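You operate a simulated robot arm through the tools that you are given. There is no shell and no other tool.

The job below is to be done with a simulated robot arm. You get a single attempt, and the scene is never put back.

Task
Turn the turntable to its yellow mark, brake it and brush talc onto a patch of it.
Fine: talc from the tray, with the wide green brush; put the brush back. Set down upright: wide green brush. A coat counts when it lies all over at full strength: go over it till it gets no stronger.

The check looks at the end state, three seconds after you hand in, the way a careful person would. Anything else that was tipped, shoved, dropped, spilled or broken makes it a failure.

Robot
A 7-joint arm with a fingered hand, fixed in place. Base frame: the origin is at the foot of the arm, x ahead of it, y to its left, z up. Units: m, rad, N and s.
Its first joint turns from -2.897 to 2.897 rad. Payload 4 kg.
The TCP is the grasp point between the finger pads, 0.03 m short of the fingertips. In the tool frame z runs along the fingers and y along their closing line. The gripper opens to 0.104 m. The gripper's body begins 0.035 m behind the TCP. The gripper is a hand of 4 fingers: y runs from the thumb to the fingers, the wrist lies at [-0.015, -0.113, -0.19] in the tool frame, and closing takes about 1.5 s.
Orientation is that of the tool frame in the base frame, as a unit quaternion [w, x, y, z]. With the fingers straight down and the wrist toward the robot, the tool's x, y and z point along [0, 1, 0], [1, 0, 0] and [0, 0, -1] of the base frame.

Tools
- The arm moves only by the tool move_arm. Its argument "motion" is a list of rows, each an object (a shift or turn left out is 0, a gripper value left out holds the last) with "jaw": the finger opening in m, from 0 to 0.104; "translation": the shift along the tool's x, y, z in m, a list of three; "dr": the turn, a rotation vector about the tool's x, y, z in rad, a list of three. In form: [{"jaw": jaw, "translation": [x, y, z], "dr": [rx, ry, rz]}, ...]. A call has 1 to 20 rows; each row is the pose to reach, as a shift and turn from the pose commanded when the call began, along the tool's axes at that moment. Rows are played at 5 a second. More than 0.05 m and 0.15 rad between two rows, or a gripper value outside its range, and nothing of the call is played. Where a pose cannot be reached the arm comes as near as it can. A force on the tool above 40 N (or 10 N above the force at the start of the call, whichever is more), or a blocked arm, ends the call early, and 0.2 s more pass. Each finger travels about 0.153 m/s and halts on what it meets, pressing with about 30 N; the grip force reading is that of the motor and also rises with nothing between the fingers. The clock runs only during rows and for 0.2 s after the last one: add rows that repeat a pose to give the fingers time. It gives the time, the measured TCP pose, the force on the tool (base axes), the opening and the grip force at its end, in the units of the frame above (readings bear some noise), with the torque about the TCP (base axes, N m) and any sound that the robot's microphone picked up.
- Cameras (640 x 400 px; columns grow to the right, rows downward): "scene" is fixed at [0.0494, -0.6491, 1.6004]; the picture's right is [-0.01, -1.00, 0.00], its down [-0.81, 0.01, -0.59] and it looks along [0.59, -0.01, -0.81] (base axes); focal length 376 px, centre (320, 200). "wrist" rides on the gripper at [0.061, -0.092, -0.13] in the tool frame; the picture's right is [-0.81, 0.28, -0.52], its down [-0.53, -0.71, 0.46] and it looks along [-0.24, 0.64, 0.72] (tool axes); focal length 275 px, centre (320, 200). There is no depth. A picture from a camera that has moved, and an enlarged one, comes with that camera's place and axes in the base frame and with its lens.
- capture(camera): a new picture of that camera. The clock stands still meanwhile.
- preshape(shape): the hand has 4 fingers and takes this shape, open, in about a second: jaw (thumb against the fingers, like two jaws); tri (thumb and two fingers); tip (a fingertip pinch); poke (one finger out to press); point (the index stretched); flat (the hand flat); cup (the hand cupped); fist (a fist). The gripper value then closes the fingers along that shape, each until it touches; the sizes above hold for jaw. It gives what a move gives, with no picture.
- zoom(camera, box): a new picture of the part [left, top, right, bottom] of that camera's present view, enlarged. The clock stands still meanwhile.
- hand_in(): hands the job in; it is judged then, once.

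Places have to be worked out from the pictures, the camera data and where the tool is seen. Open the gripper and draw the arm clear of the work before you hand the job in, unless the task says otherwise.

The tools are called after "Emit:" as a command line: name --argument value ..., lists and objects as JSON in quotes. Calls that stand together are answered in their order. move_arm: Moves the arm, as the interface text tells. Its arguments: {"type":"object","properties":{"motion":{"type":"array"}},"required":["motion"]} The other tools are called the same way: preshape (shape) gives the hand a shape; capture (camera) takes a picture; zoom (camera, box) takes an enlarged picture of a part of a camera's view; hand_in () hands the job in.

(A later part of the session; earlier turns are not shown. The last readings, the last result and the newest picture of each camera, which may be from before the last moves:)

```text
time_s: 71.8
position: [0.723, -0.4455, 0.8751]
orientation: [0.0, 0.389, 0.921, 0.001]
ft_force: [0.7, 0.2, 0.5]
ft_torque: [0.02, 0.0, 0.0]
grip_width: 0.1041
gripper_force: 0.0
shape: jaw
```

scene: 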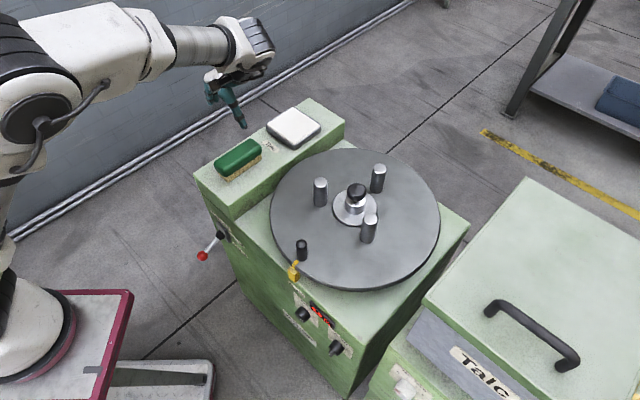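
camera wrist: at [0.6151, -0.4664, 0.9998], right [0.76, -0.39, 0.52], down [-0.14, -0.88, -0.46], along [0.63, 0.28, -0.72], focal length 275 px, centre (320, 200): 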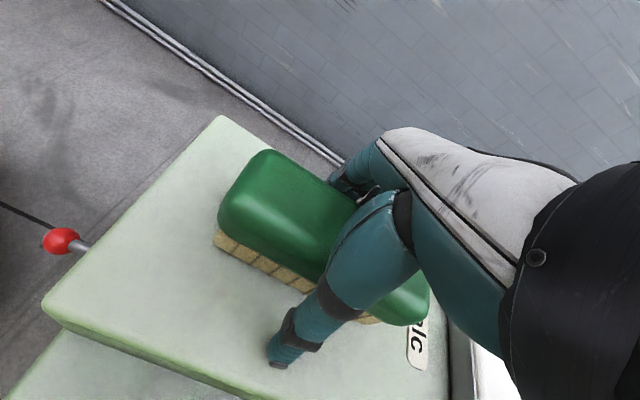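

Contact gone. I close on the handle.

Emit:
move_arm --motion '[{"jaw": 0.085}, {"jaw": 0.07}, {"jaw": 0.06}, {"jaw": 0.05}, {"jaw": 0.03}, {"jaw": 0.03}, {"jaw": 0.03}, {"jaw": 0.03}]'

Emit:
capture --camera "wrist"

Emit:
zoom --camera "scene" --box '[180, 110, 300, 190]'

```text
time_s: 73.6
position: [0.723, -0.4462, 0.8755]
orientation: [0.0, 0.388, 0.922, 0.001]
ft_force: [0.4, -0.5, 0.3]
ft_torque: [0.0, 0.01, 0.01]
grip_width: 0.0411
gripper_force: 29.9
shape: jaw
```

```text
taken
camera wrist: at [0.6144, -0.4657, 1.0059], right [0.76, -0.39, 0.52], down [-0.14, -0.88, -0.46], along [0.63, 0.28, -0.72], focal length 275 px, centre (320, 200)
```

wrist: 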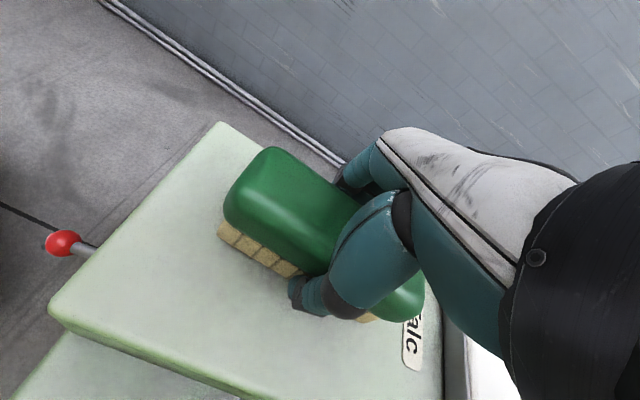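

```text
5.00 times, centred on (240, 150) of scene
camera zoom: at [0.0494, -0.6491, 1.6004], right [-0.01, -1.0, 0.0], down [-0.81, 0.01, -0.59], along [0.59, -0.01, -0.81], focal length 1879 px, centre (720, 450)
```

zoom: 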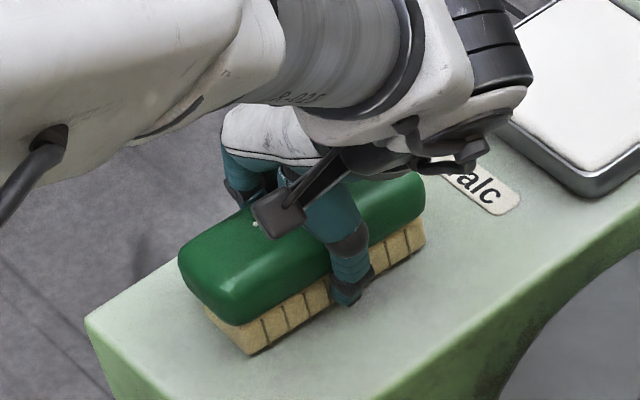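

Gripped at 41 mm with 30 N. I lift a few centimetres and check that the brush comes along level.

Emit:
move_arm --motion '[{"translation": [0, 0, -0.015]}, {"translation": [0, 0, -0.035]}, {"translation": [0, 0, -0.06]}, {"translation": [0, 0, -0.09]}, {"translation": [0, 0, -0.12]}, {"translation": [0, 0, -0.12]}]'

Emit:
capture --camera "wrist"

Emit:
zoom --camera "scene" --box '[180, 80, 300, 180]'

```text
time_s: 75.0
position: [0.72, -0.4453, 0.9957]
orientation: [0.001, 0.388, 0.922, 0.001]
ft_force: [0.1, -0.5, -1.6]
ft_torque: [-0.02, -0.03, 0.0]
grip_width: 0.0412
gripper_force: 30.0
shape: jaw
```

```text
taken
camera wrist: at [0.6128, -0.4654, 1.1262], right [0.76, -0.39, 0.52], down [-0.14, -0.88, -0.46], along [0.63, 0.28, -0.72], focal length 275 px, centre (320, 200)
```

wrist: 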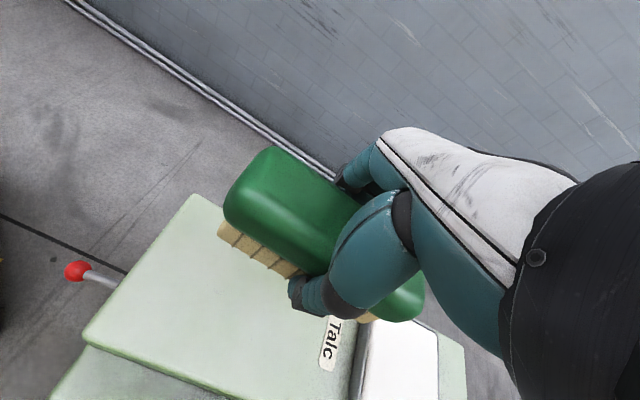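

```text
4.00 times, centred on (240, 130) of scene
camera zoom: at [0.0494, -0.6491, 1.6004], right [-0.01, -1.0, 0.0], down [-0.81, 0.01, -0.59], along [0.59, -0.01, -0.81], focal length 1503 px, centre (640, 480)
```

zoom: 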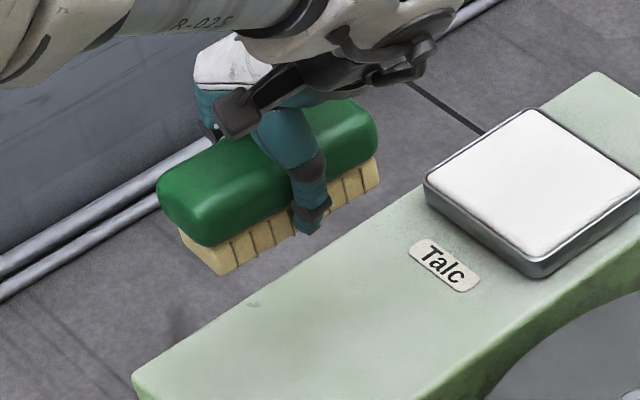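

The brush is held level and firm, its bristle face about 4.85 cm below the grasp point. I carry it over the tray, turning it 90° so it lies across the tray's longer side.

Emit:
move_arm --motion '[{"translation": [0, 0, -0.03]}, {"translation": [-0.0181, 0.0004, -0.04], "dr": [0, 0, 0.1409]}, {"translation": [-0.0363, 0.0009, -0.04], "dr": [0, 0, 0.2818]}, {"translation": [-0.0544, 0.0013, -0.04], "dr": [0, 0, 0.4227]}, {"translation": [-0.0725, 0.0018, -0.04], "dr": [0, 0, 0.5636]}, {"translation": [-0.0906, 0.0022, -0.04], "dr": [0, 0, 0.7045]}, {"translation": [-0.1088, 0.0027, -0.04], "dr": [0, 0, 0.8455]}, {"translation": [-0.1269, 0.0031, -0.04], "dr": [0, 0, 0.9864]}, {"translation": [-0.145, 0.0036, -0.04], "dr": [0, 0, 1.1273]}, {"translation": [-0.1631, 0.004, -0.04], "dr": [0, 0, 1.2682]}, {"translation": [-0.1813, 0.0045, -0.04], "dr": [0, 0, 1.4091]}, {"translation": [-0.1994, 0.0049, -0.04], "dr": [0, 0, 1.55]}, {"translation": [-0.1994, 0.0049, -0.04], "dr": [0, 0, 1.55]}]'

Emit:
capture --camera "wrist"

Emit:
zoom --camera "scene" --box '[230, 60, 360, 160]'

```text
time_s: 77.8
position: [0.8653, -0.5845, 1.037]
orientation: [-0.001, 0.922, 0.387, 0.001]
ft_force: [0.0, 0.3, -1.6]
ft_torque: [-0.03, 0.0, 0.02]
grip_width: 0.0409
gripper_force: 29.8
shape: jaw
```

```text
taken
camera wrist: at [0.8431, -0.4759, 1.1669], right [-0.37, -0.77, 0.52], down [-0.88, 0.12, -0.46], along [0.29, -0.63, -0.72], focal length 275 px, centre (320, 200)
```

wrist: 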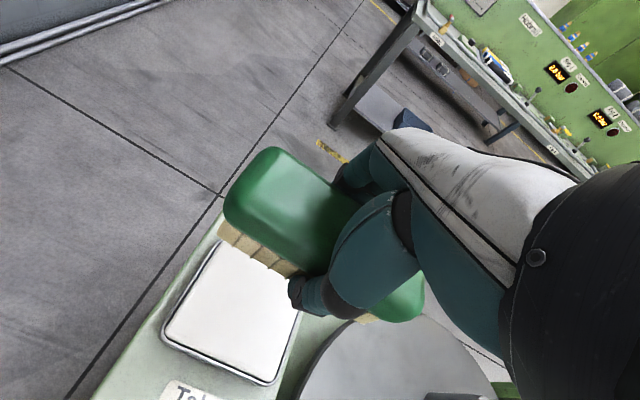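

```text
4.00 times, centred on (295, 110) of scene
camera zoom: at [0.0494, -0.6491, 1.6004], right [-0.01, -1.0, 0.0], down [-0.81, 0.01, -0.59], along [0.59, -0.01, -0.81], focal length 1503 px, centre (420, 560)
```

zoom: 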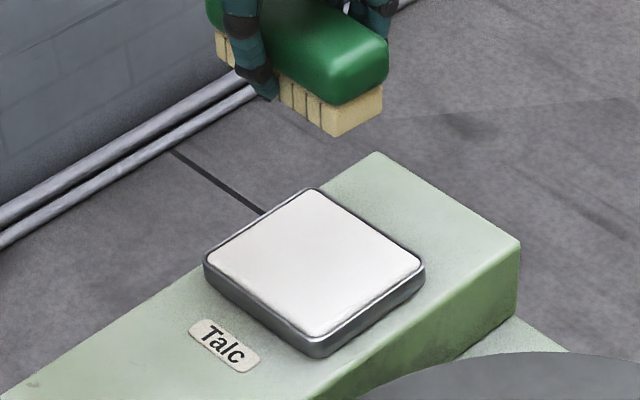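

Centred over the tray. I descend to about 2 cm above the talc.

Emit:
move_arm --motion '[{"translation": [0, 0, 0.04]}, {"translation": [0, 0, 0.08]}, {"translation": [0, 0, 0.11]}, {"translation": [0, 0, 0.125]}, {"translation": [0, 0, 0.125]}]'

Emit:
zoom --camera "scene" --box '[230, 80, 360, 180]'

Emit:
zoom --camera "wrist" --box '[160, 140, 440, 380]'

```text
time_s: 79.0
position: [0.8666, -0.5834, 0.9119]
orientation: [-0.001, 0.922, 0.386, 0.0]
ft_force: [-0.3, 0.1, -1.2]
ft_torque: [0.01, -0.01, 0.01]
grip_width: 0.0412
gripper_force: 29.7
shape: jaw
```

```text
4.00 times, centred on (295, 130) of scene
camera zoom: at [0.0494, -0.6491, 1.6004], right [-0.01, -1.0, 0.0], down [-0.81, 0.01, -0.59], along [0.59, -0.01, -0.81], focal length 1503 px, centre (420, 480)
```

zoom: 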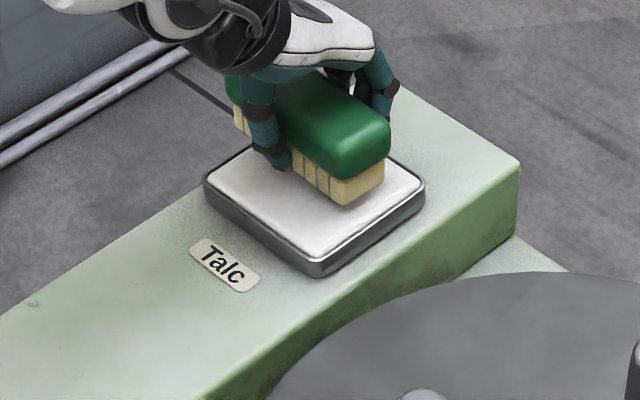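

```text
1.67 times, centred on (300, 260) of wrist
camera zoom: at [0.843, -0.4753, 1.0423], right [-0.37, -0.77, 0.52], down [-0.88, 0.12, -0.46], along [0.29, -0.63, -0.72], focal length 459 px, centre (353, 100)
```

zoom: 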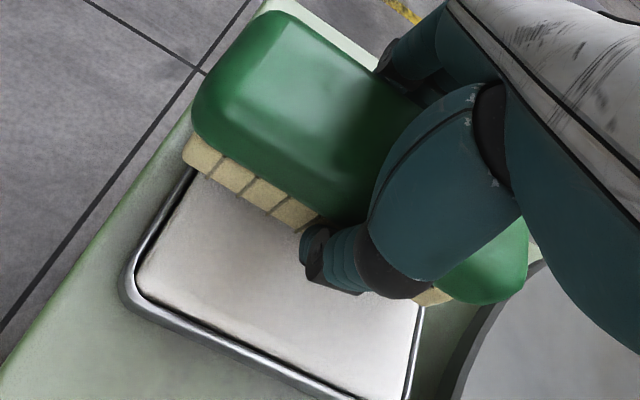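

Brush is almost centred; I shift 5 mm to the right and ease down onto the talc.

Emit:
move_arm --motion '[{"translation": [-0.005, 0, 0.005]}, {"translation": [-0.005, 0, 0.01]}, {"translation": [-0.005, 0, 0.013]}, {"translation": [-0.005, 0, 0.016]}]'

Emit:
zoom --camera "scene" --box '[230, 80, 360, 180]'

```text
time_s: 80.0
position: [0.8632, -0.5874, 0.8983]
orientation: [0.001, 0.922, 0.386, 0.001]
ft_force: [-2.9, 2.1, 16.5]
ft_torque: [-0.23, -0.16, 0.04]
grip_width: 0.0422
gripper_force: 29.8
shape: jaw
```

```text
4.00 times, centred on (295, 130) of scene
camera zoom: at [0.0494, -0.6491, 1.6004], right [-0.01, -1.0, 0.0], down [-0.81, 0.01, -0.59], along [0.59, -0.01, -0.81], focal length 1503 px, centre (420, 480)
```

zoom: 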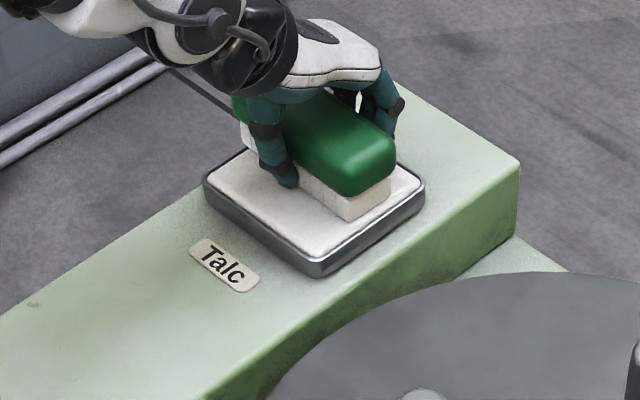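

The bristles have turned white: loaded. I lift and carry it to the free area of the disk between two pins, at about [0.545,-0.877], turning to align it tangentially.

Emit:
move_arm --motion '[{"translation": [0, 0, -0.02]}, {"translation": [0, 0, -0.06]}, {"translation": [0, 0, -0.1]}, {"translation": [0, 0, -0.13]}, {"translation": [-0.043, -0.0024, -0.13], "dr": [0, 0, 0.104]}, {"translation": [-0.086, -0.0049, -0.13], "dr": [0, 0, 0.208]}, {"translation": [-0.129, -0.0073, -0.13], "dr": [0, 0, 0.311]}, {"translation": [-0.172, -0.0098, -0.13], "dr": [0, 0, 0.415]}, {"translation": [-0.215, -0.0122, -0.13], "dr": [0, 0, 0.519]}, {"translation": [-0.258, -0.0146, -0.13], "dr": [0, 0, 0.623]}, {"translation": [-0.301, -0.0171, -0.13], "dr": [0, 0, 0.727]}, {"translation": [-0.344, -0.0195, -0.13], "dr": [0, 0, 0.83]}, {"translation": [-0.387, -0.022, -0.13], "dr": [0, 0, 0.934]}, {"translation": [-0.43, -0.0244, -0.13], "dr": [0, 0, 1.038]}, {"translation": [-0.43, -0.0244, -0.13], "dr": [0, 0, 1.038]}]'

Emit:
capture --camera "wrist"

Emit:
capture --camera "scene"

```text
time_s: 83.2
position: [0.5433, -0.8782, 1.0243]
orientation: [0.0, 0.993, -0.122, 0.001]
ft_force: [0.6, 0.5, -0.5]
ft_torque: [-0.01, 0.01, 0.01]
grip_width: 0.0414
gripper_force: 30.1
shape: jaw
```

```text
taken
camera wrist: at [0.6255, -0.8042, 1.1548], right [-0.85, -0.07, 0.52], down [-0.34, 0.82, -0.46], along [-0.39, -0.57, -0.73], focal length 275 px, centre (320, 200)
```

wrist: 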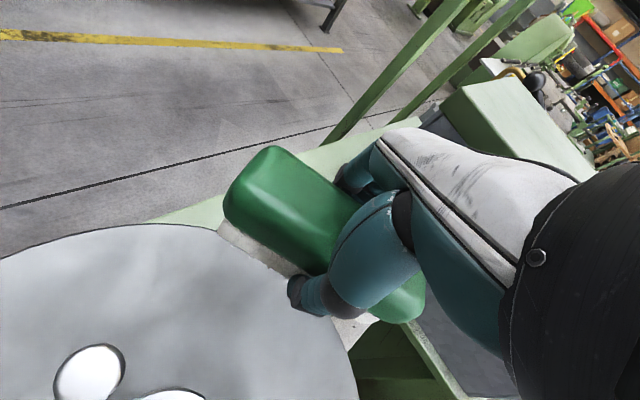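

```text
taken
```

scene: 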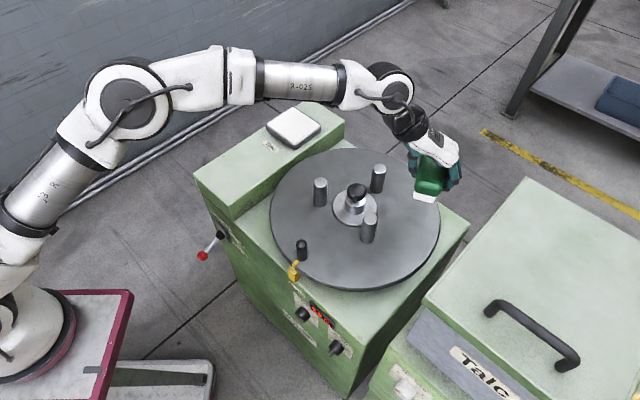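

In position above the free sector. I descend to about 2 cm above the disk and look.

Emit:
move_arm --motion '[{"translation": [0, 0, 0.04]}, {"translation": [0, 0, 0.08]}, {"translation": [0, 0, 0.11]}, {"translation": [0, 0, 0.126]}, {"translation": [0, 0, 0.126]}]'

Emit:
capture --camera "wrist"

Emit:
zoom --camera "scene" --box '[320, 140, 480, 260]'

```text
time_s: 84.4
position: [0.543, -0.876, 0.8986]
orientation: [-0.001, 0.993, -0.122, 0.001]
ft_force: [0.4, -0.4, -1.7]
ft_torque: [-0.01, -0.03, 0.0]
grip_width: 0.0415
gripper_force: 29.6
shape: jaw
```

```text
taken
camera wrist: at [0.6251, -0.802, 1.0289], right [-0.85, -0.07, 0.52], down [-0.34, 0.82, -0.46], along [-0.39, -0.57, -0.73], focal length 275 px, centre (320, 200)
```

wrist: 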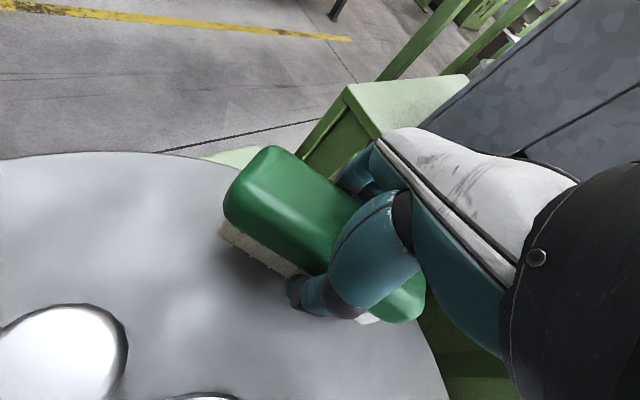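

```text
3.33 times, centred on (400, 200) of scene
camera zoom: at [0.0494, -0.6491, 1.6004], right [-0.01, -1.0, 0.0], down [-0.81, 0.01, -0.59], along [0.59, -0.01, -0.81], focal length 1253 px, centre (53, 200)
```

zoom: 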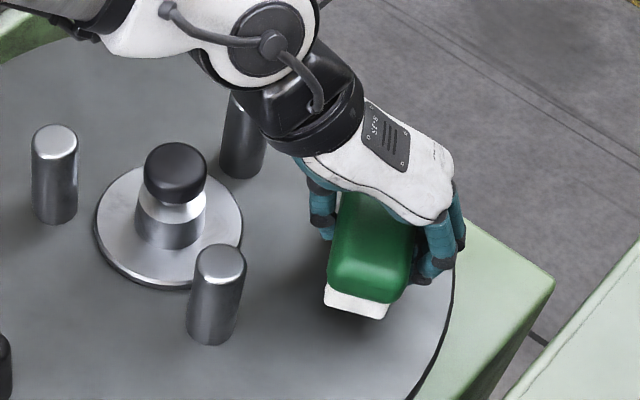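

Clear all round. I ease the bristles down onto the disk.

Emit:
move_arm --motion '[{"translation": [0, -0.004, 0.008]}, {"translation": [0, -0.004, 0.013]}, {"translation": [0, -0.004, 0.016]}, {"translation": [0, -0.004, 0.018]}]'

```text
time_s: 85.4
position: [0.5445, -0.8741, 0.8811]
orientation: [-0.001, 0.993, -0.122, 0.001]
ft_force: [0.7, 0.5, -0.4]
ft_torque: [0.03, -0.03, 0.01]
grip_width: 0.0418
gripper_force: 29.7
shape: jaw
```

Emit:
move_arm --motion '[{"translation": [0, 0, 0.002]}, {"translation": [0, 0, 0.004]}, {"translation": [0, 0, 0.005]}]'

Emit:
zoom --camera "scene" --box '[320, 140, 480, 260]'

```text
time_s: 86.2
position: [0.5445, -0.8735, 0.8758]
orientation: [0.0, 0.992, -0.122, 0.001]
ft_force: [-0.3, 0.1, -0.8]
ft_torque: [0.01, 0.01, -0.01]
grip_width: 0.0415
gripper_force: 30.2
shape: jaw
```

```text
3.33 times, centred on (400, 200) of scene
camera zoom: at [0.0494, -0.6491, 1.6004], right [-0.01, -1.0, 0.0], down [-0.81, 0.01, -0.59], along [0.59, -0.01, -0.81], focal length 1253 px, centre (53, 200)
```

zoom: 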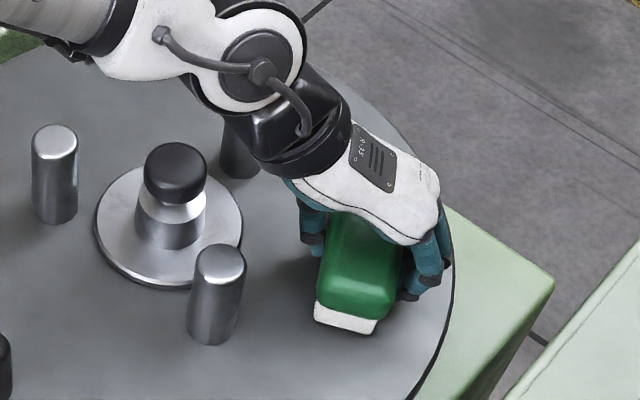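

Not touching yet (force about zero at z 0.876). I continue down in 2 mm steps.

Emit:
move_arm --motion '[{"translation": [0, 0, 0.002]}, {"translation": [0, 0, 0.004]}]'

```text
time_s: 86.8
position: [0.5448, -0.8729, 0.8736]
orientation: [0.001, 0.993, -0.121, 0.002]
ft_force: [0.2, 1.1, 9.3]
ft_torque: [-0.19, 0.03, 0.0]
grip_width: 0.0416
gripper_force: 29.8
shape: jaw
```

Touching with 9 N. I brush back and forth in short strokes at this height.

Emit:
move_arm --motion '[{"translation": [0, -0.006, 0.0]}, {"translation": [0, -0.012, 0.0]}, {"translation": [0, -0.006, 0]}, {"translation": [0, 0, 0]}, {"translation": [0, 0.006, 0]}, {"translation": [0, 0.012, 0]}, {"translation": [0, 0.006, 0]}, {"translation": [0, 0, 0]}, {"translation": [0, -0.006, 0]}, {"translation": [0, -0.012, 0]}, {"translation": [0, -0.006, 0]}, {"translation": [0, 0, 0]}, {"translation": [0, 0.006, 0]}, {"translation": [0, 0.012, 0]}, {"translation": [0, 0.006, 0]}, {"translation": [0, 0, 0]}]'

Emit:
capture --camera "wrist"

Emit:
zoom --camera "scene" --box '[320, 140, 480, 260]'

```text
time_s: 90.2
position: [0.5439, -0.8732, 0.8731]
orientation: [0.0, 0.992, -0.122, 0.001]
ft_force: [-3.0, -4.0, 13.6]
ft_torque: [-0.44, 0.2, 0.01]
grip_width: 0.0414
gripper_force: 29.9
shape: jaw
```

```text
taken
camera wrist: at [0.6249, -0.7988, 1.0029], right [-0.85, -0.07, 0.52], down [-0.34, 0.82, -0.46], along [-0.39, -0.57, -0.72], focal length 275 px, centre (320, 200)
```

wrist: 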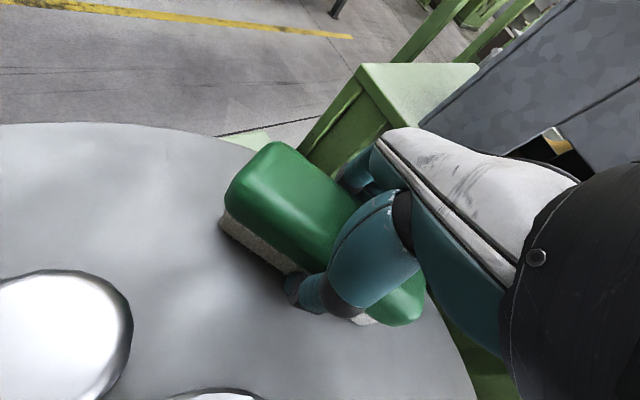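

```text
3.33 times, centred on (400, 200) of scene
camera zoom: at [0.0494, -0.6491, 1.6004], right [-0.01, -1.0, 0.0], down [-0.81, 0.01, -0.59], along [0.59, -0.01, -0.81], focal length 1253 px, centre (53, 200)
```

zoom: 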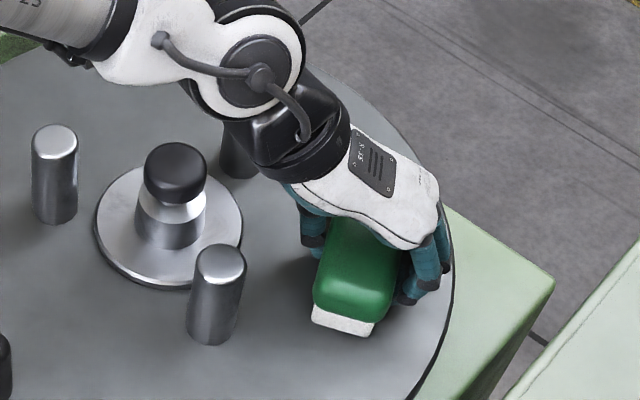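

I lift a little to look at what was deposited.

Emit:
move_arm --motion '[{"translation": [0, 0, -0.02]}, {"translation": [0, 0, -0.05]}, {"translation": [0, -0.03, -0.09]}, {"translation": [0.03, -0.07, -0.12]}, {"translation": [0.06, -0.11, -0.13]}, {"translation": [0.06, -0.11, -0.13]}]'

Emit:
zoom --camera "scene" --box '[320, 140, 480, 260]'

Emit:
capture --camera "wrist"

```text
refused: row 4 steps farther than a row can; nothing moved
```

```text
3.33 times, centred on (400, 200) of scene
camera zoom: at [0.0494, -0.6491, 1.6004], right [-0.01, -1.0, 0.0], down [-0.81, 0.01, -0.59], along [0.59, -0.01, -0.81], focal length 1253 px, centre (53, 200)
```

zoom: 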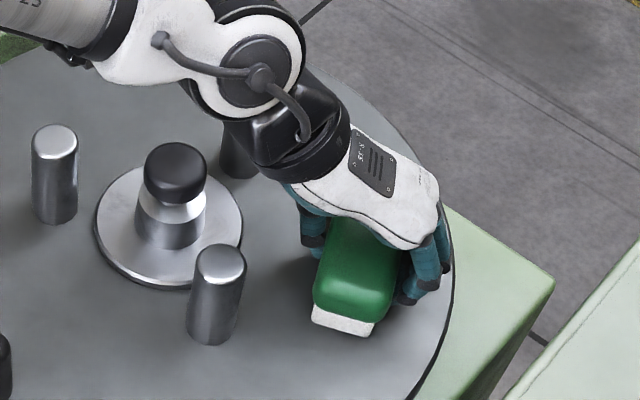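

```text
taken
camera wrist: at [0.6249, -0.7988, 1.0029], right [-0.85, -0.07, 0.52], down [-0.34, 0.82, -0.46], along [-0.39, -0.57, -0.72], focal length 275 px, centre (320, 200)
```

wrist: 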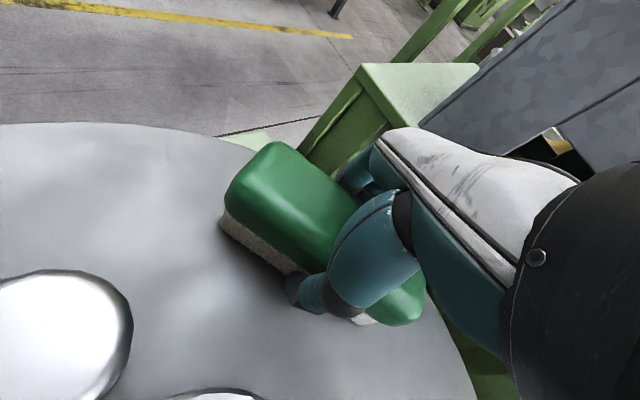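

That step was too large, nothing moved. I lift with smaller steps, up and toward the tray side.

Emit:
move_arm --motion '[{"translation": [0, 0, -0.02]}, {"translation": [0, 0, -0.05]}, {"translation": [0, 0, -0.09]}, {"translation": [0, 0, -0.13]}, {"translation": [0.02, -0.035, -0.15]}, {"translation": [0.04, -0.07, -0.15]}, {"translation": [0.06, -0.105, -0.15]}, {"translation": [0.08, -0.14, -0.15]}, {"translation": [0.1, -0.175, -0.15]}, {"translation": [0.1, -0.175, -0.15]}]'

Emit:
capture --camera "scene"

Emit:
capture --camera "wrist"

Emit:
zoom --camera "scene" --box '[320, 140, 480, 260]'

```text
time_s: 92.4
position: [0.6805, -0.7262, 1.0221]
orientation: [-0.001, 0.993, -0.121, 0.002]
ft_force: [0.0, -0.6, -1.2]
ft_torque: [0.0, -0.02, 0.01]
grip_width: 0.0411
gripper_force: 30.0
shape: jaw
```

```text
taken
```

scene: 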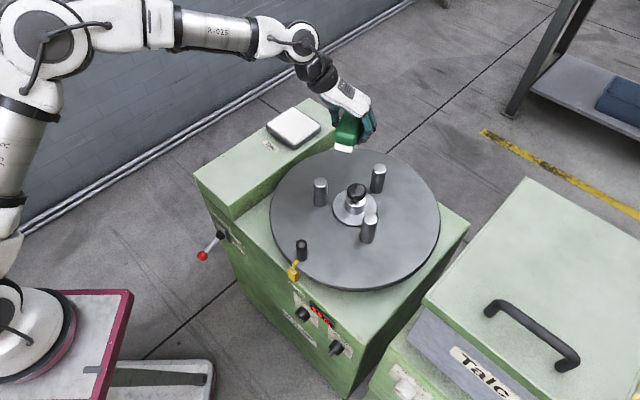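

```text
taken
camera wrist: at [0.7632, -0.6526, 1.1531], right [-0.85, -0.07, 0.52], down [-0.34, 0.82, -0.46], along [-0.39, -0.57, -0.73], focal length 275 px, centre (320, 200)
```

wrist: 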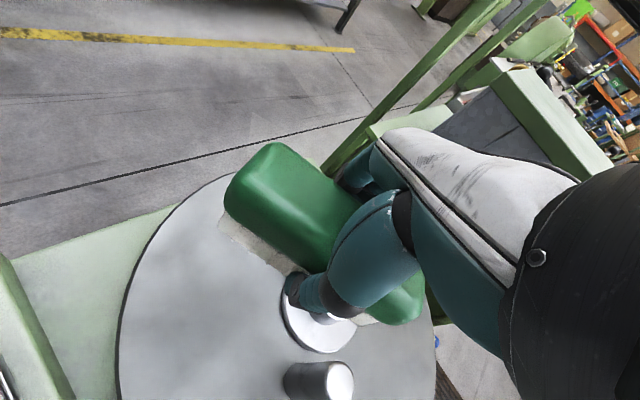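

```text
3.33 times, centred on (400, 200) of scene
camera zoom: at [0.0494, -0.6491, 1.6004], right [-0.01, -1.0, 0.0], down [-0.81, 0.01, -0.59], along [0.59, -0.01, -0.81], focal length 1253 px, centre (53, 200)
```

zoom: 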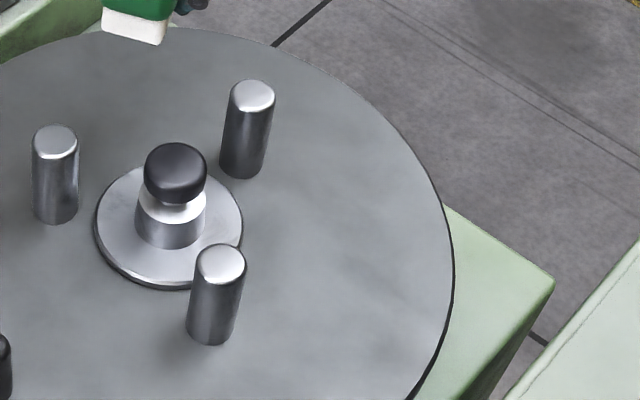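

No coat is visible yet. I zoom on the bristles and on the sector to judge whether talc transferred or the fingertips touched first.

Emit:
zoom --camera "scene" --box '[320, 100, 384, 160]'

Emit:
zoom --camera "wrist" --box '[210, 180, 370, 340]'

Emit:
zoom --camera "scene" --box '[376, 180, 446, 240]'

```text
6.67 times, centred on (352, 130) of scene
camera zoom: at [0.0494, -0.6491, 1.6004], right [-0.01, -1.0, 0.0], down [-0.81, 0.01, -0.59], along [0.59, -0.01, -0.81], focal length 2505 px, centre (107, 667)
```

zoom: 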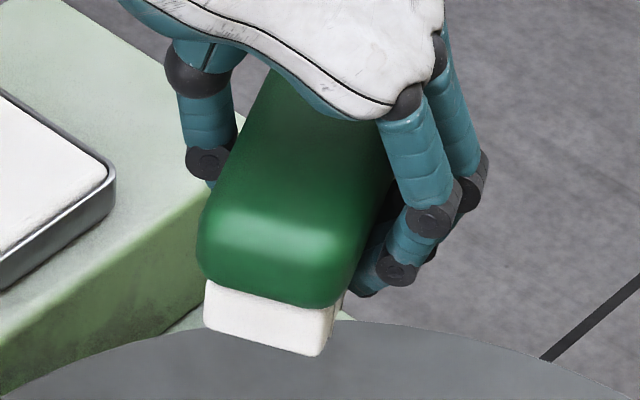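

```text
2.50 times, centred on (290, 260) of wrist
camera zoom: at [0.7632, -0.6526, 1.1531], right [-0.85, -0.07, 0.52], down [-0.34, 0.82, -0.46], along [-0.39, -0.57, -0.73], focal length 688 px, centre (395, 50)
```

zoom: 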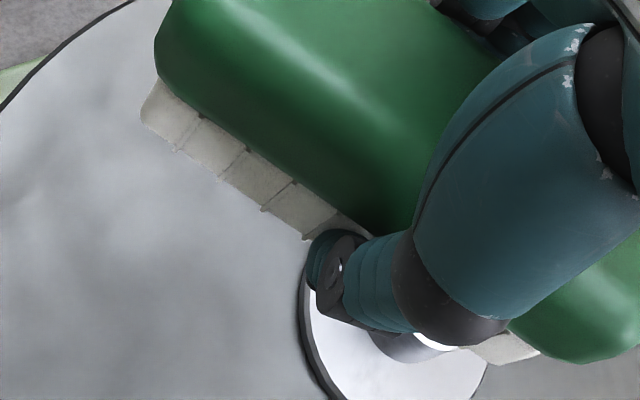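

```text
6.67 times, centred on (411, 210) of scene
camera zoom: at [0.0494, -0.6491, 1.6004], right [-0.01, -1.0, 0.0], down [-0.81, 0.01, -0.59], along [0.59, -0.01, -0.81], focal length 2505 px, centre (-287, 133)
```

zoom: 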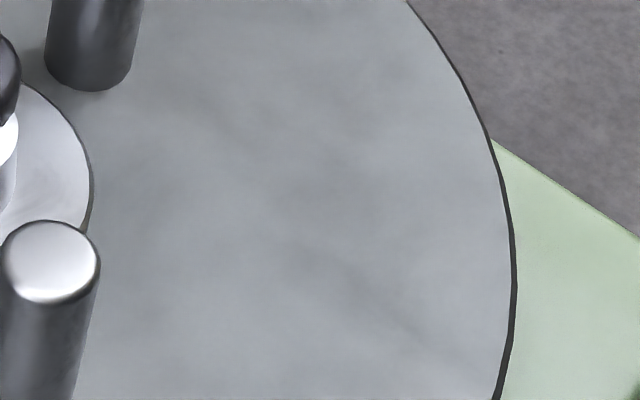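

The fingertips are level with the bristle face, so they touched the disk first. I'll re-grip higher: rest the brush on the talc, open slightly, rise about 13 mm and close again on the handle. First back over the tray.

Emit:
move_arm --motion '[{"translation": [0.018, -0.0224, -0.01], "dr": [0, 0, -0.13]}, {"translation": [0.036, -0.0448, -0.01], "dr": [0, 0, -0.26]}, {"translation": [0.0539, -0.0671, -0.01], "dr": [0, 0, -0.39]}, {"translation": [0.0719, -0.0895, -0.01], "dr": [0, 0, -0.52]}, {"translation": [0.0899, -0.1119, -0.01], "dr": [0, 0, -0.65]}, {"translation": [0.1079, -0.1343, -0.01], "dr": [0, 0, -0.78]}, {"translation": [0.1258, -0.1566, -0.01], "dr": [0, 0, -0.91]}, {"translation": [0.1438, -0.179, -0.01], "dr": [0, 0, -1.038]}, {"translation": [0.1438, -0.179, -0.01], "dr": [0, 0, -1.038]}, {"translation": [0.1438, -0.179, 0.03], "dr": [0, 0, -1.038]}, {"translation": [0.1438, -0.179, 0.07], "dr": [0, 0, -1.038]}, {"translation": [0.1438, -0.179, 0.1], "dr": [0, 0, -1.038]}, {"translation": [0.1438, -0.179, 0.115], "dr": [0, 0, -1.038]}, {"translation": [0.1438, -0.179, 0.115], "dr": [0, 0, -1.038]}]'

Emit:
capture --camera "wrist"

Emit:
zoom --camera "scene" --box '[250, 90, 346, 170]'

```text
time_s: 95.4
position: [0.8664, -0.5882, 0.9078]
orientation: [0.0, 0.922, 0.387, 0.001]
ft_force: [0.0, -0.2, -1.6]
ft_torque: [0.01, 0.02, 0.0]
grip_width: 0.0415
gripper_force: 30.1
shape: jaw
```

```text
taken
camera wrist: at [0.844, -0.4799, 1.0372], right [-0.37, -0.77, 0.52], down [-0.88, 0.12, -0.46], along [0.29, -0.63, -0.72], focal length 275 px, centre (320, 200)
```

wrist: 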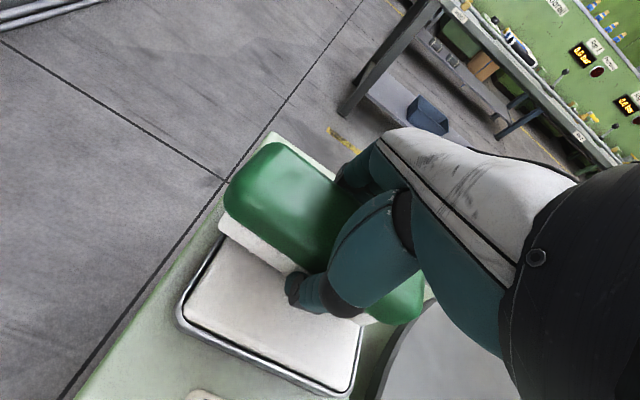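

```text
5.00 times, centred on (298, 130) of scene
camera zoom: at [0.0494, -0.6491, 1.6004], right [-0.01, -1.0, 0.0], down [-0.81, 0.01, -0.59], along [0.59, -0.01, -0.81], focal length 1879 px, centre (430, 550)
```

zoom: 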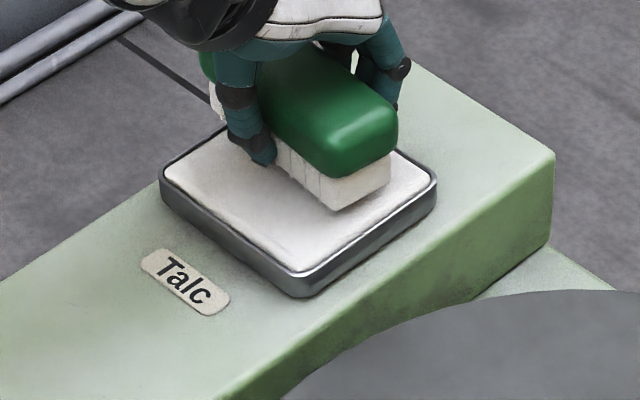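

I shift 4 mm toward the tray's middle and lower until the brush just rests on the talc.

Emit:
move_arm --motion '[{"translation": [-0.001, -0.004, 0.004]}, {"translation": [-0.001, -0.004, 0.006]}, {"translation": [-0.001, -0.004, 0.008]}, {"translation": [-0.001, -0.004, 0.008]}]'

```text
time_s: 96.4
position: [0.8638, -0.5866, 0.9006]
orientation: [0.0, 0.922, 0.387, 0.001]
ft_force: [0.7, 0.3, -0.2]
ft_torque: [0.02, -0.06, 0.03]
grip_width: 0.0412
gripper_force: 29.9
shape: jaw
```

Just at contact. I open to 66 mm and then rise 13 mm.

Emit:
move_arm --motion '[{"jaw": 0.05}, {"jaw": 0.066}, {"jaw": 0.066}, {"jaw": 0.066}]'

Emit:
capture --camera "wrist"

Emit:
zoom --camera "scene" --box '[250, 90, 346, 170]'

```text
time_s: 97.4
position: [0.8631, -0.5869, 0.898]
orientation: [0.0, 0.922, 0.387, 0.001]
ft_force: [0.5, 0.6, 0.7]
ft_torque: [-0.03, 0.02, 0.0]
grip_width: 0.0655
gripper_force: 0.2
shape: jaw
```

```text
taken
camera wrist: at [0.8404, -0.4779, 1.0295], right [-0.37, -0.77, 0.52], down [-0.88, 0.12, -0.46], along [0.29, -0.63, -0.72], focal length 275 px, centre (320, 200)
```

wrist: 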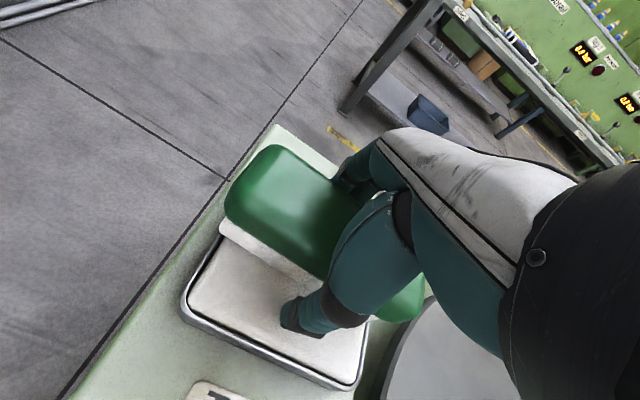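

```text
5.00 times, centred on (298, 130) of scene
camera zoom: at [0.0494, -0.6491, 1.6004], right [-0.01, -1.0, 0.0], down [-0.81, 0.01, -0.59], along [0.59, -0.01, -0.81], focal length 1879 px, centre (430, 550)
```

zoom: 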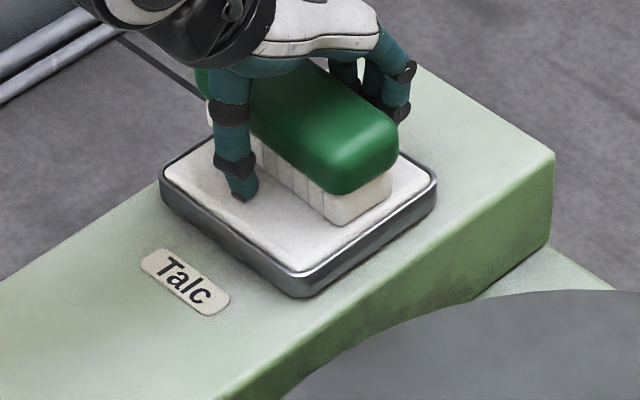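

The brush stands level on the talc. I rise 13 mm and close on the handle again.

Emit:
move_arm --motion '[{"translation": [0, 0, -0.006]}, {"translation": [0, 0, -0.013]}, {"translation": [0, 0, -0.013]}, {"translation": [0, 0, -0.013], "jaw": 0.06}, {"translation": [0, 0, -0.013], "jaw": 0.05}, {"translation": [0, 0, -0.013], "jaw": 0.035}, {"translation": [0, 0, -0.013], "jaw": 0.035}, {"translation": [0, 0, -0.013], "jaw": 0.035}, {"translation": [0, 0, -0.013], "jaw": 0.035}]'

Emit:
capture --camera "wrist"

Emit:
zoom --camera "scene" --box '[250, 90, 346, 170]'

```text
time_s: 99.4
position: [0.863, -0.5857, 0.9114]
orientation: [-0.001, 0.922, 0.386, 0.0]
ft_force: [0.3, -0.9, 0.6]
ft_torque: [-0.01, 0.01, 0.0]
grip_width: 0.0459
gripper_force: 29.5
shape: jaw
```

```text
taken
camera wrist: at [0.8406, -0.478, 1.0428], right [-0.37, -0.77, 0.52], down [-0.88, 0.12, -0.46], along [0.29, -0.63, -0.72], focal length 275 px, centre (320, 200)
```

wrist: 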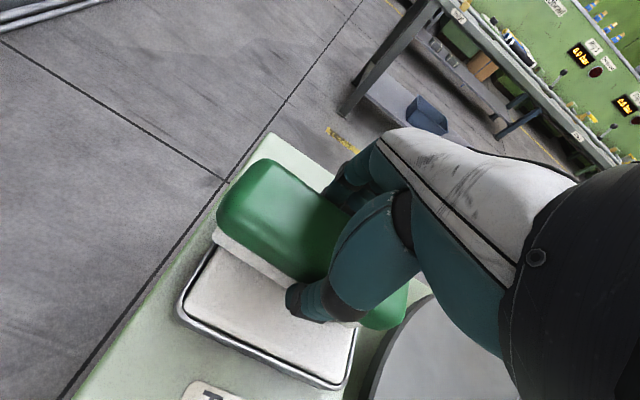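

```text
5.00 times, centred on (298, 130) of scene
camera zoom: at [0.0494, -0.6491, 1.6004], right [-0.01, -1.0, 0.0], down [-0.81, 0.01, -0.59], along [0.59, -0.01, -0.81], focal length 1879 px, centre (430, 550)
```

zoom: 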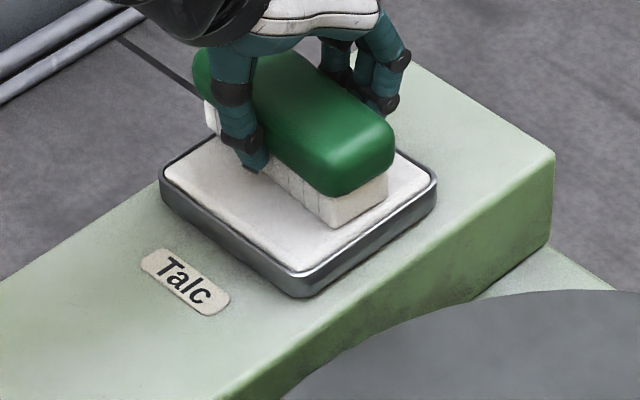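

Held at 46 mm, now with the tips about 1 cm above the bristle face. I press lightly into the talc to make sure the bristles are what touches.

Emit:
move_arm --motion '[{"translation": [0, 0, 0.002]}, {"translation": [0, 0, 0.004]}, {"translation": [0, 0, 0.004]}]'

```text
time_s: 100.2
position: [0.8624, -0.5864, 0.9112]
orientation: [0.003, 0.922, 0.387, 0.001]
ft_force: [0.6, 1.4, 23.7]
ft_torque: [0.05, 0.11, 0.05]
grip_width: 0.0469
gripper_force: 29.8
shape: jaw
```

Now the reaction is centred under the hand (24 N, no torque): the bristles carry it. I lift and carry to the sector again.

Emit:
move_arm --motion '[{"translation": [0, 0, -0.015]}, {"translation": [0, 0, -0.05]}, {"translation": [0, 0, -0.09]}, {"translation": [0, 0, -0.12]}, {"translation": [-0.043, -0.0026, -0.12], "dr": [0, 0, 0.104]}, {"translation": [-0.086, -0.0051, -0.12], "dr": [0, 0, 0.208]}, {"translation": [-0.129, -0.0077, -0.12], "dr": [0, 0, 0.311]}, {"translation": [-0.172, -0.0102, -0.12], "dr": [0, 0, 0.415]}, {"translation": [-0.215, -0.0128, -0.12], "dr": [0, 0, 0.519]}, {"translation": [-0.258, -0.0154, -0.12], "dr": [0, 0, 0.623]}, {"translation": [-0.301, -0.0179, -0.12], "dr": [0, 0, 0.727]}, {"translation": [-0.344, -0.0205, -0.12], "dr": [0, 0, 0.83]}, {"translation": [-0.387, -0.023, -0.12], "dr": [0, 0, 0.934]}, {"translation": [-0.428, -0.0256, -0.12], "dr": [0, 0, 1.038]}, {"translation": [-0.428, -0.0256, -0.12], "dr": [0, 0, 1.038]}]'

Emit:
zoom --camera "scene" --box '[370, 120, 490, 220]'

Emit:
capture --camera "wrist"

```text
time_s: 103.4
position: [0.5437, -0.8745, 1.0264]
orientation: [-0.001, 0.993, -0.122, 0.001]
ft_force: [-0.5, 0.0, -1.6]
ft_torque: [0.0, 0.0, 0.03]
grip_width: 0.0468
gripper_force: 29.7
shape: jaw
```

```text
4.00 times, centred on (430, 170) of scene
camera zoom: at [0.0494, -0.6491, 1.6004], right [-0.01, -1.0, 0.0], down [-0.81, 0.01, -0.59], along [0.59, -0.01, -0.81], focal length 1503 px, centre (-120, 320)
```

zoom: 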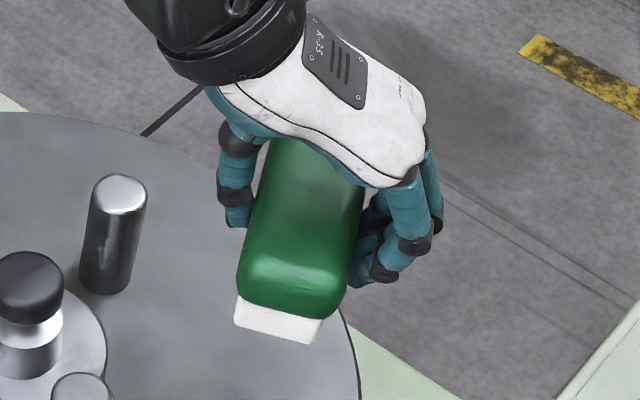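

```text
taken
camera wrist: at [0.6256, -0.7993, 1.1572], right [-0.85, -0.07, 0.52], down [-0.34, 0.82, -0.46], along [-0.39, -0.57, -0.73], focal length 275 px, centre (320, 200)
```

wrist: 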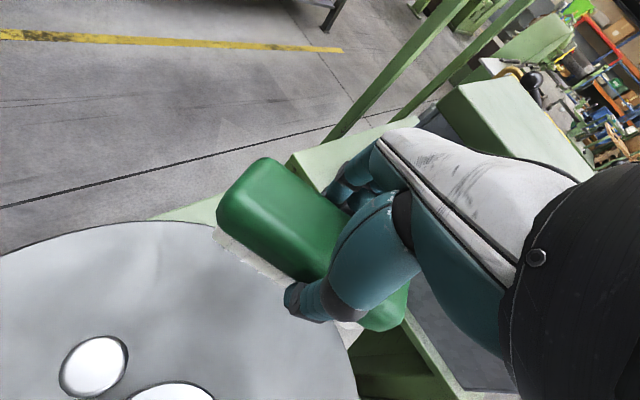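

The brush is level, bristles now below the fingertips. I descend to just above the disk.

Emit:
move_arm --motion '[{"translation": [0, 0, 0.045]}, {"translation": [0, 0, 0.085]}, {"translation": [0, 0, 0.115]}, {"translation": [0, 0, 0.132]}, {"translation": [0, 0, 0.132]}]'

Emit:
move_arm --motion '[{"translation": [0, 0, 0.002]}, {"translation": [0, 0, 0.004]}, {"translation": [0, 0, 0.005]}]'

```text
time_s: 104.6
position: [0.5433, -0.873, 0.897]
orientation: [-0.001, 0.993, -0.122, 0.001]
ft_force: [-0.1, 1.1, -0.7]
ft_torque: [0.02, -0.07, 0.0]
grip_width: 0.0467
gripper_force: 29.8
shape: jaw
```

```text
time_s: 105.4
position: [0.5446, -0.8735, 0.8912]
orientation: [-0.001, 0.993, -0.121, 0.0]
ft_force: [0.5, 0.2, -1.5]
ft_torque: [0.0, -0.04, 0.02]
grip_width: 0.0464
gripper_force: 29.9
shape: jaw
```

At z 0.891, still free. Next few millimetres down.

Emit:
move_arm --motion '[{"translation": [0, 0, 0.002]}, {"translation": [0, 0, 0.004]}]'

```text
time_s: 106.0
position: [0.5445, -0.8728, 0.8869]
orientation: [0.0, 0.992, -0.122, 0.0]
ft_force: [-0.2, 0.0, -0.2]
ft_torque: [0.0, -0.03, 0.0]
grip_width: 0.0465
gripper_force: 30.0
shape: jaw
```

Emit:
move_arm --motion '[{"translation": [0, 0, 0.0015]}, {"translation": [0, 0, 0.003]}]'

```text
time_s: 106.6
position: [0.545, -0.8743, 0.8869]
orientation: [0.001, 0.993, -0.121, 0.001]
ft_force: [0.9, -0.6, 13.0]
ft_torque: [0.03, 0.02, -0.03]
grip_width: 0.0466
gripper_force: 29.8
shape: jaw
```

Touching with 13 N, centred. Now I brush: short radial strokes.

Emit:
move_arm --motion '[{"translation": [0, -0.006, 0.0]}, {"translation": [0, -0.012, 0.0]}, {"translation": [0, -0.006, 0]}, {"translation": [0, 0, 0]}, {"translation": [0, 0.006, 0]}, {"translation": [0, 0.012, 0]}, {"translation": [0, 0.006, 0]}, {"translation": [0, 0, 0]}]'

Emit:
capture --camera "wrist"

Emit:
zoom --camera "scene" --box '[320, 140, 480, 260]'

```text
time_s: 108.4
position: [0.5424, -0.8751, 0.8851]
orientation: [0.001, 0.993, -0.122, 0.001]
ft_force: [-2.0, -8.6, 23.2]
ft_torque: [-0.33, 0.12, 0.0]
grip_width: 0.0475
gripper_force: 30.1
shape: jaw
```

```text
taken
camera wrist: at [0.625, -0.7996, 1.0153], right [-0.85, -0.07, 0.52], down [-0.34, 0.82, -0.46], along [-0.39, -0.57, -0.72], focal length 275 px, centre (320, 200)
```

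wrist: 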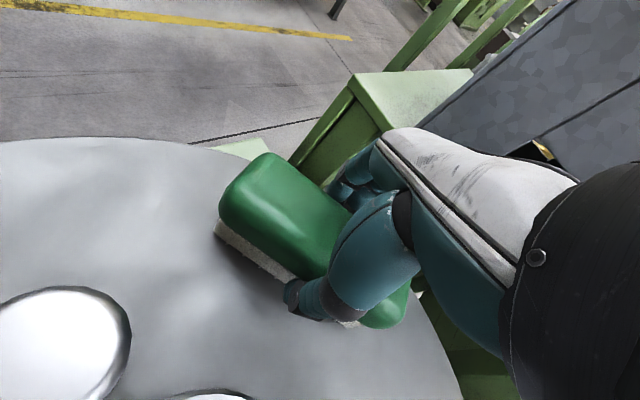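

```text
3.33 times, centred on (400, 200) of scene
camera zoom: at [0.0494, -0.6491, 1.6004], right [-0.01, -1.0, 0.0], down [-0.81, 0.01, -0.59], along [0.59, -0.01, -0.81], focal length 1253 px, centre (53, 200)
```

zoom: 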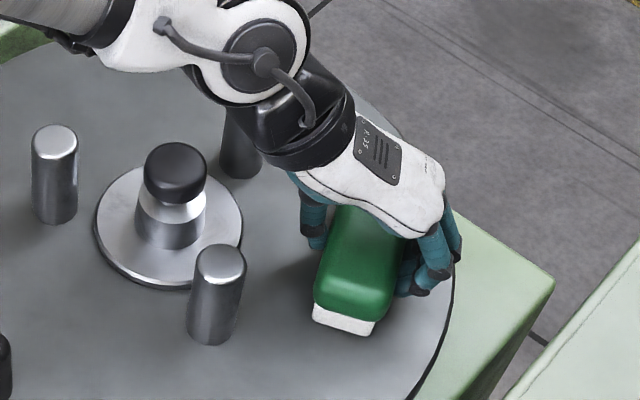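

I zoom tightly around the brush to see if any coat is showing.

Emit:
zoom --camera "scene" --box '[384, 200, 464, 260]'

Emit:
zoom --camera "wrist" --box '[170, 200, 330, 320]'

```text
6.67 times, centred on (424, 230) of scene
camera zoom: at [0.0494, -0.6491, 1.6004], right [-0.01, -1.0, 0.0], down [-0.81, 0.01, -0.59], along [0.59, -0.01, -0.81], focal length 2505 px, centre (-373, 0)
```

zoom: 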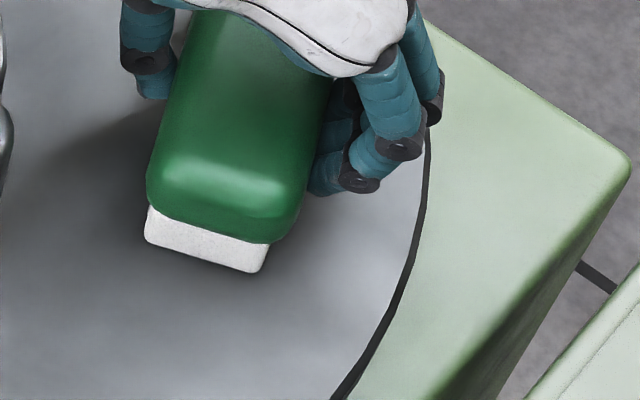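

```text
3.33 times, centred on (250, 260) of wrist
camera zoom: at [0.625, -0.7996, 1.0153], right [-0.85, -0.07, 0.52], down [-0.34, 0.82, -0.46], along [-0.39, -0.57, -0.72], focal length 918 px, centre (553, 0)
```

zoom: 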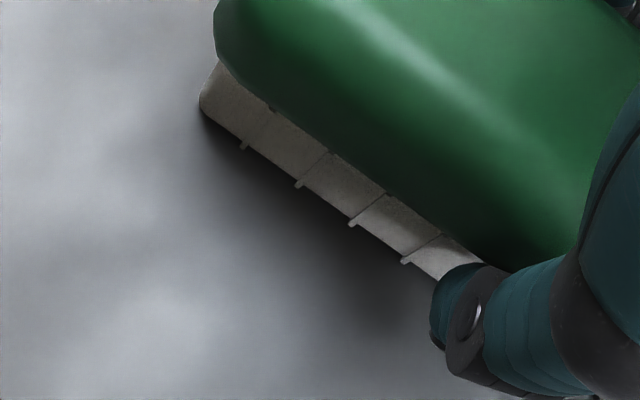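

No deposit yet. I try longer tangential strokes with the same pressure.

Emit:
move_arm --motion '[{"translation": [0.012, 0, 0]}, {"translation": [0.025, 0, 0]}, {"translation": [0.012, 0, 0]}, {"translation": [0, 0, 0]}, {"translation": [-0.012, 0, 0]}, {"translation": [-0.025, 0, 0]}, {"translation": [-0.012, 0, 0]}, {"translation": [0, 0, 0]}, {"translation": [0.012, 0, 0]}, {"translation": [0.025, 0, 0]}, {"translation": [0.012, 0, 0]}, {"translation": [0, 0, 0]}, {"translation": [-0.012, 0, 0]}, {"translation": [-0.025, 0, 0]}]'

Emit:
zoom --camera "scene" --box '[320, 140, 480, 260]'

Emit:
capture --camera "wrist"

```text
time_s: 111.4
position: [0.5213, -0.8676, 0.8849]
orientation: [0.001, 0.993, -0.121, 0.001]
ft_force: [5.1, -0.4, 18.2]
ft_torque: [-0.03, -0.12, 0.0]
grip_width: 0.0474
gripper_force: 30.1
shape: jaw
```

```text
3.33 times, centred on (400, 200) of scene
camera zoom: at [0.0494, -0.6491, 1.6004], right [-0.01, -1.0, 0.0], down [-0.81, 0.01, -0.59], along [0.59, -0.01, -0.81], focal length 1253 px, centre (53, 200)
```

zoom: 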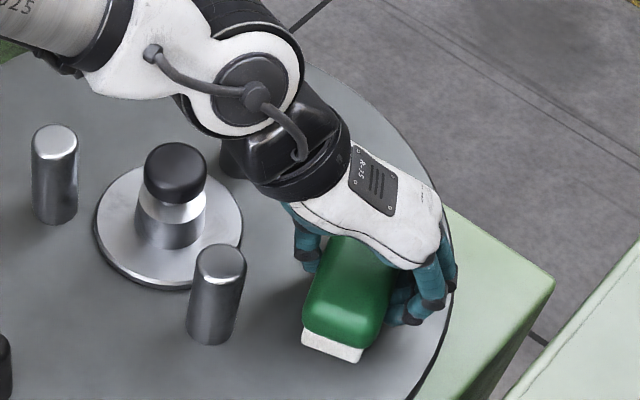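

```text
taken
camera wrist: at [0.6018, -0.793, 1.0152], right [-0.85, -0.07, 0.52], down [-0.34, 0.82, -0.46], along [-0.39, -0.57, -0.72], focal length 275 px, centre (320, 200)
```

wrist: 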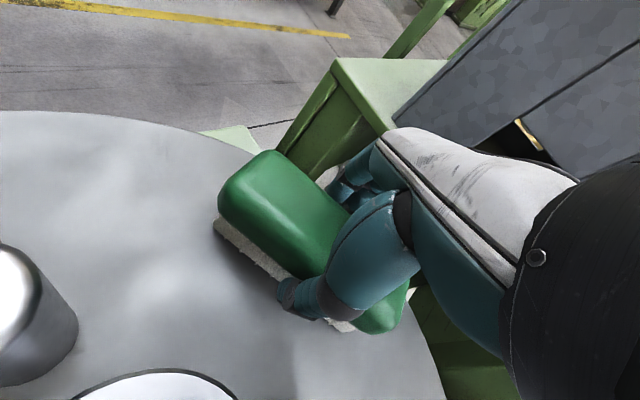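

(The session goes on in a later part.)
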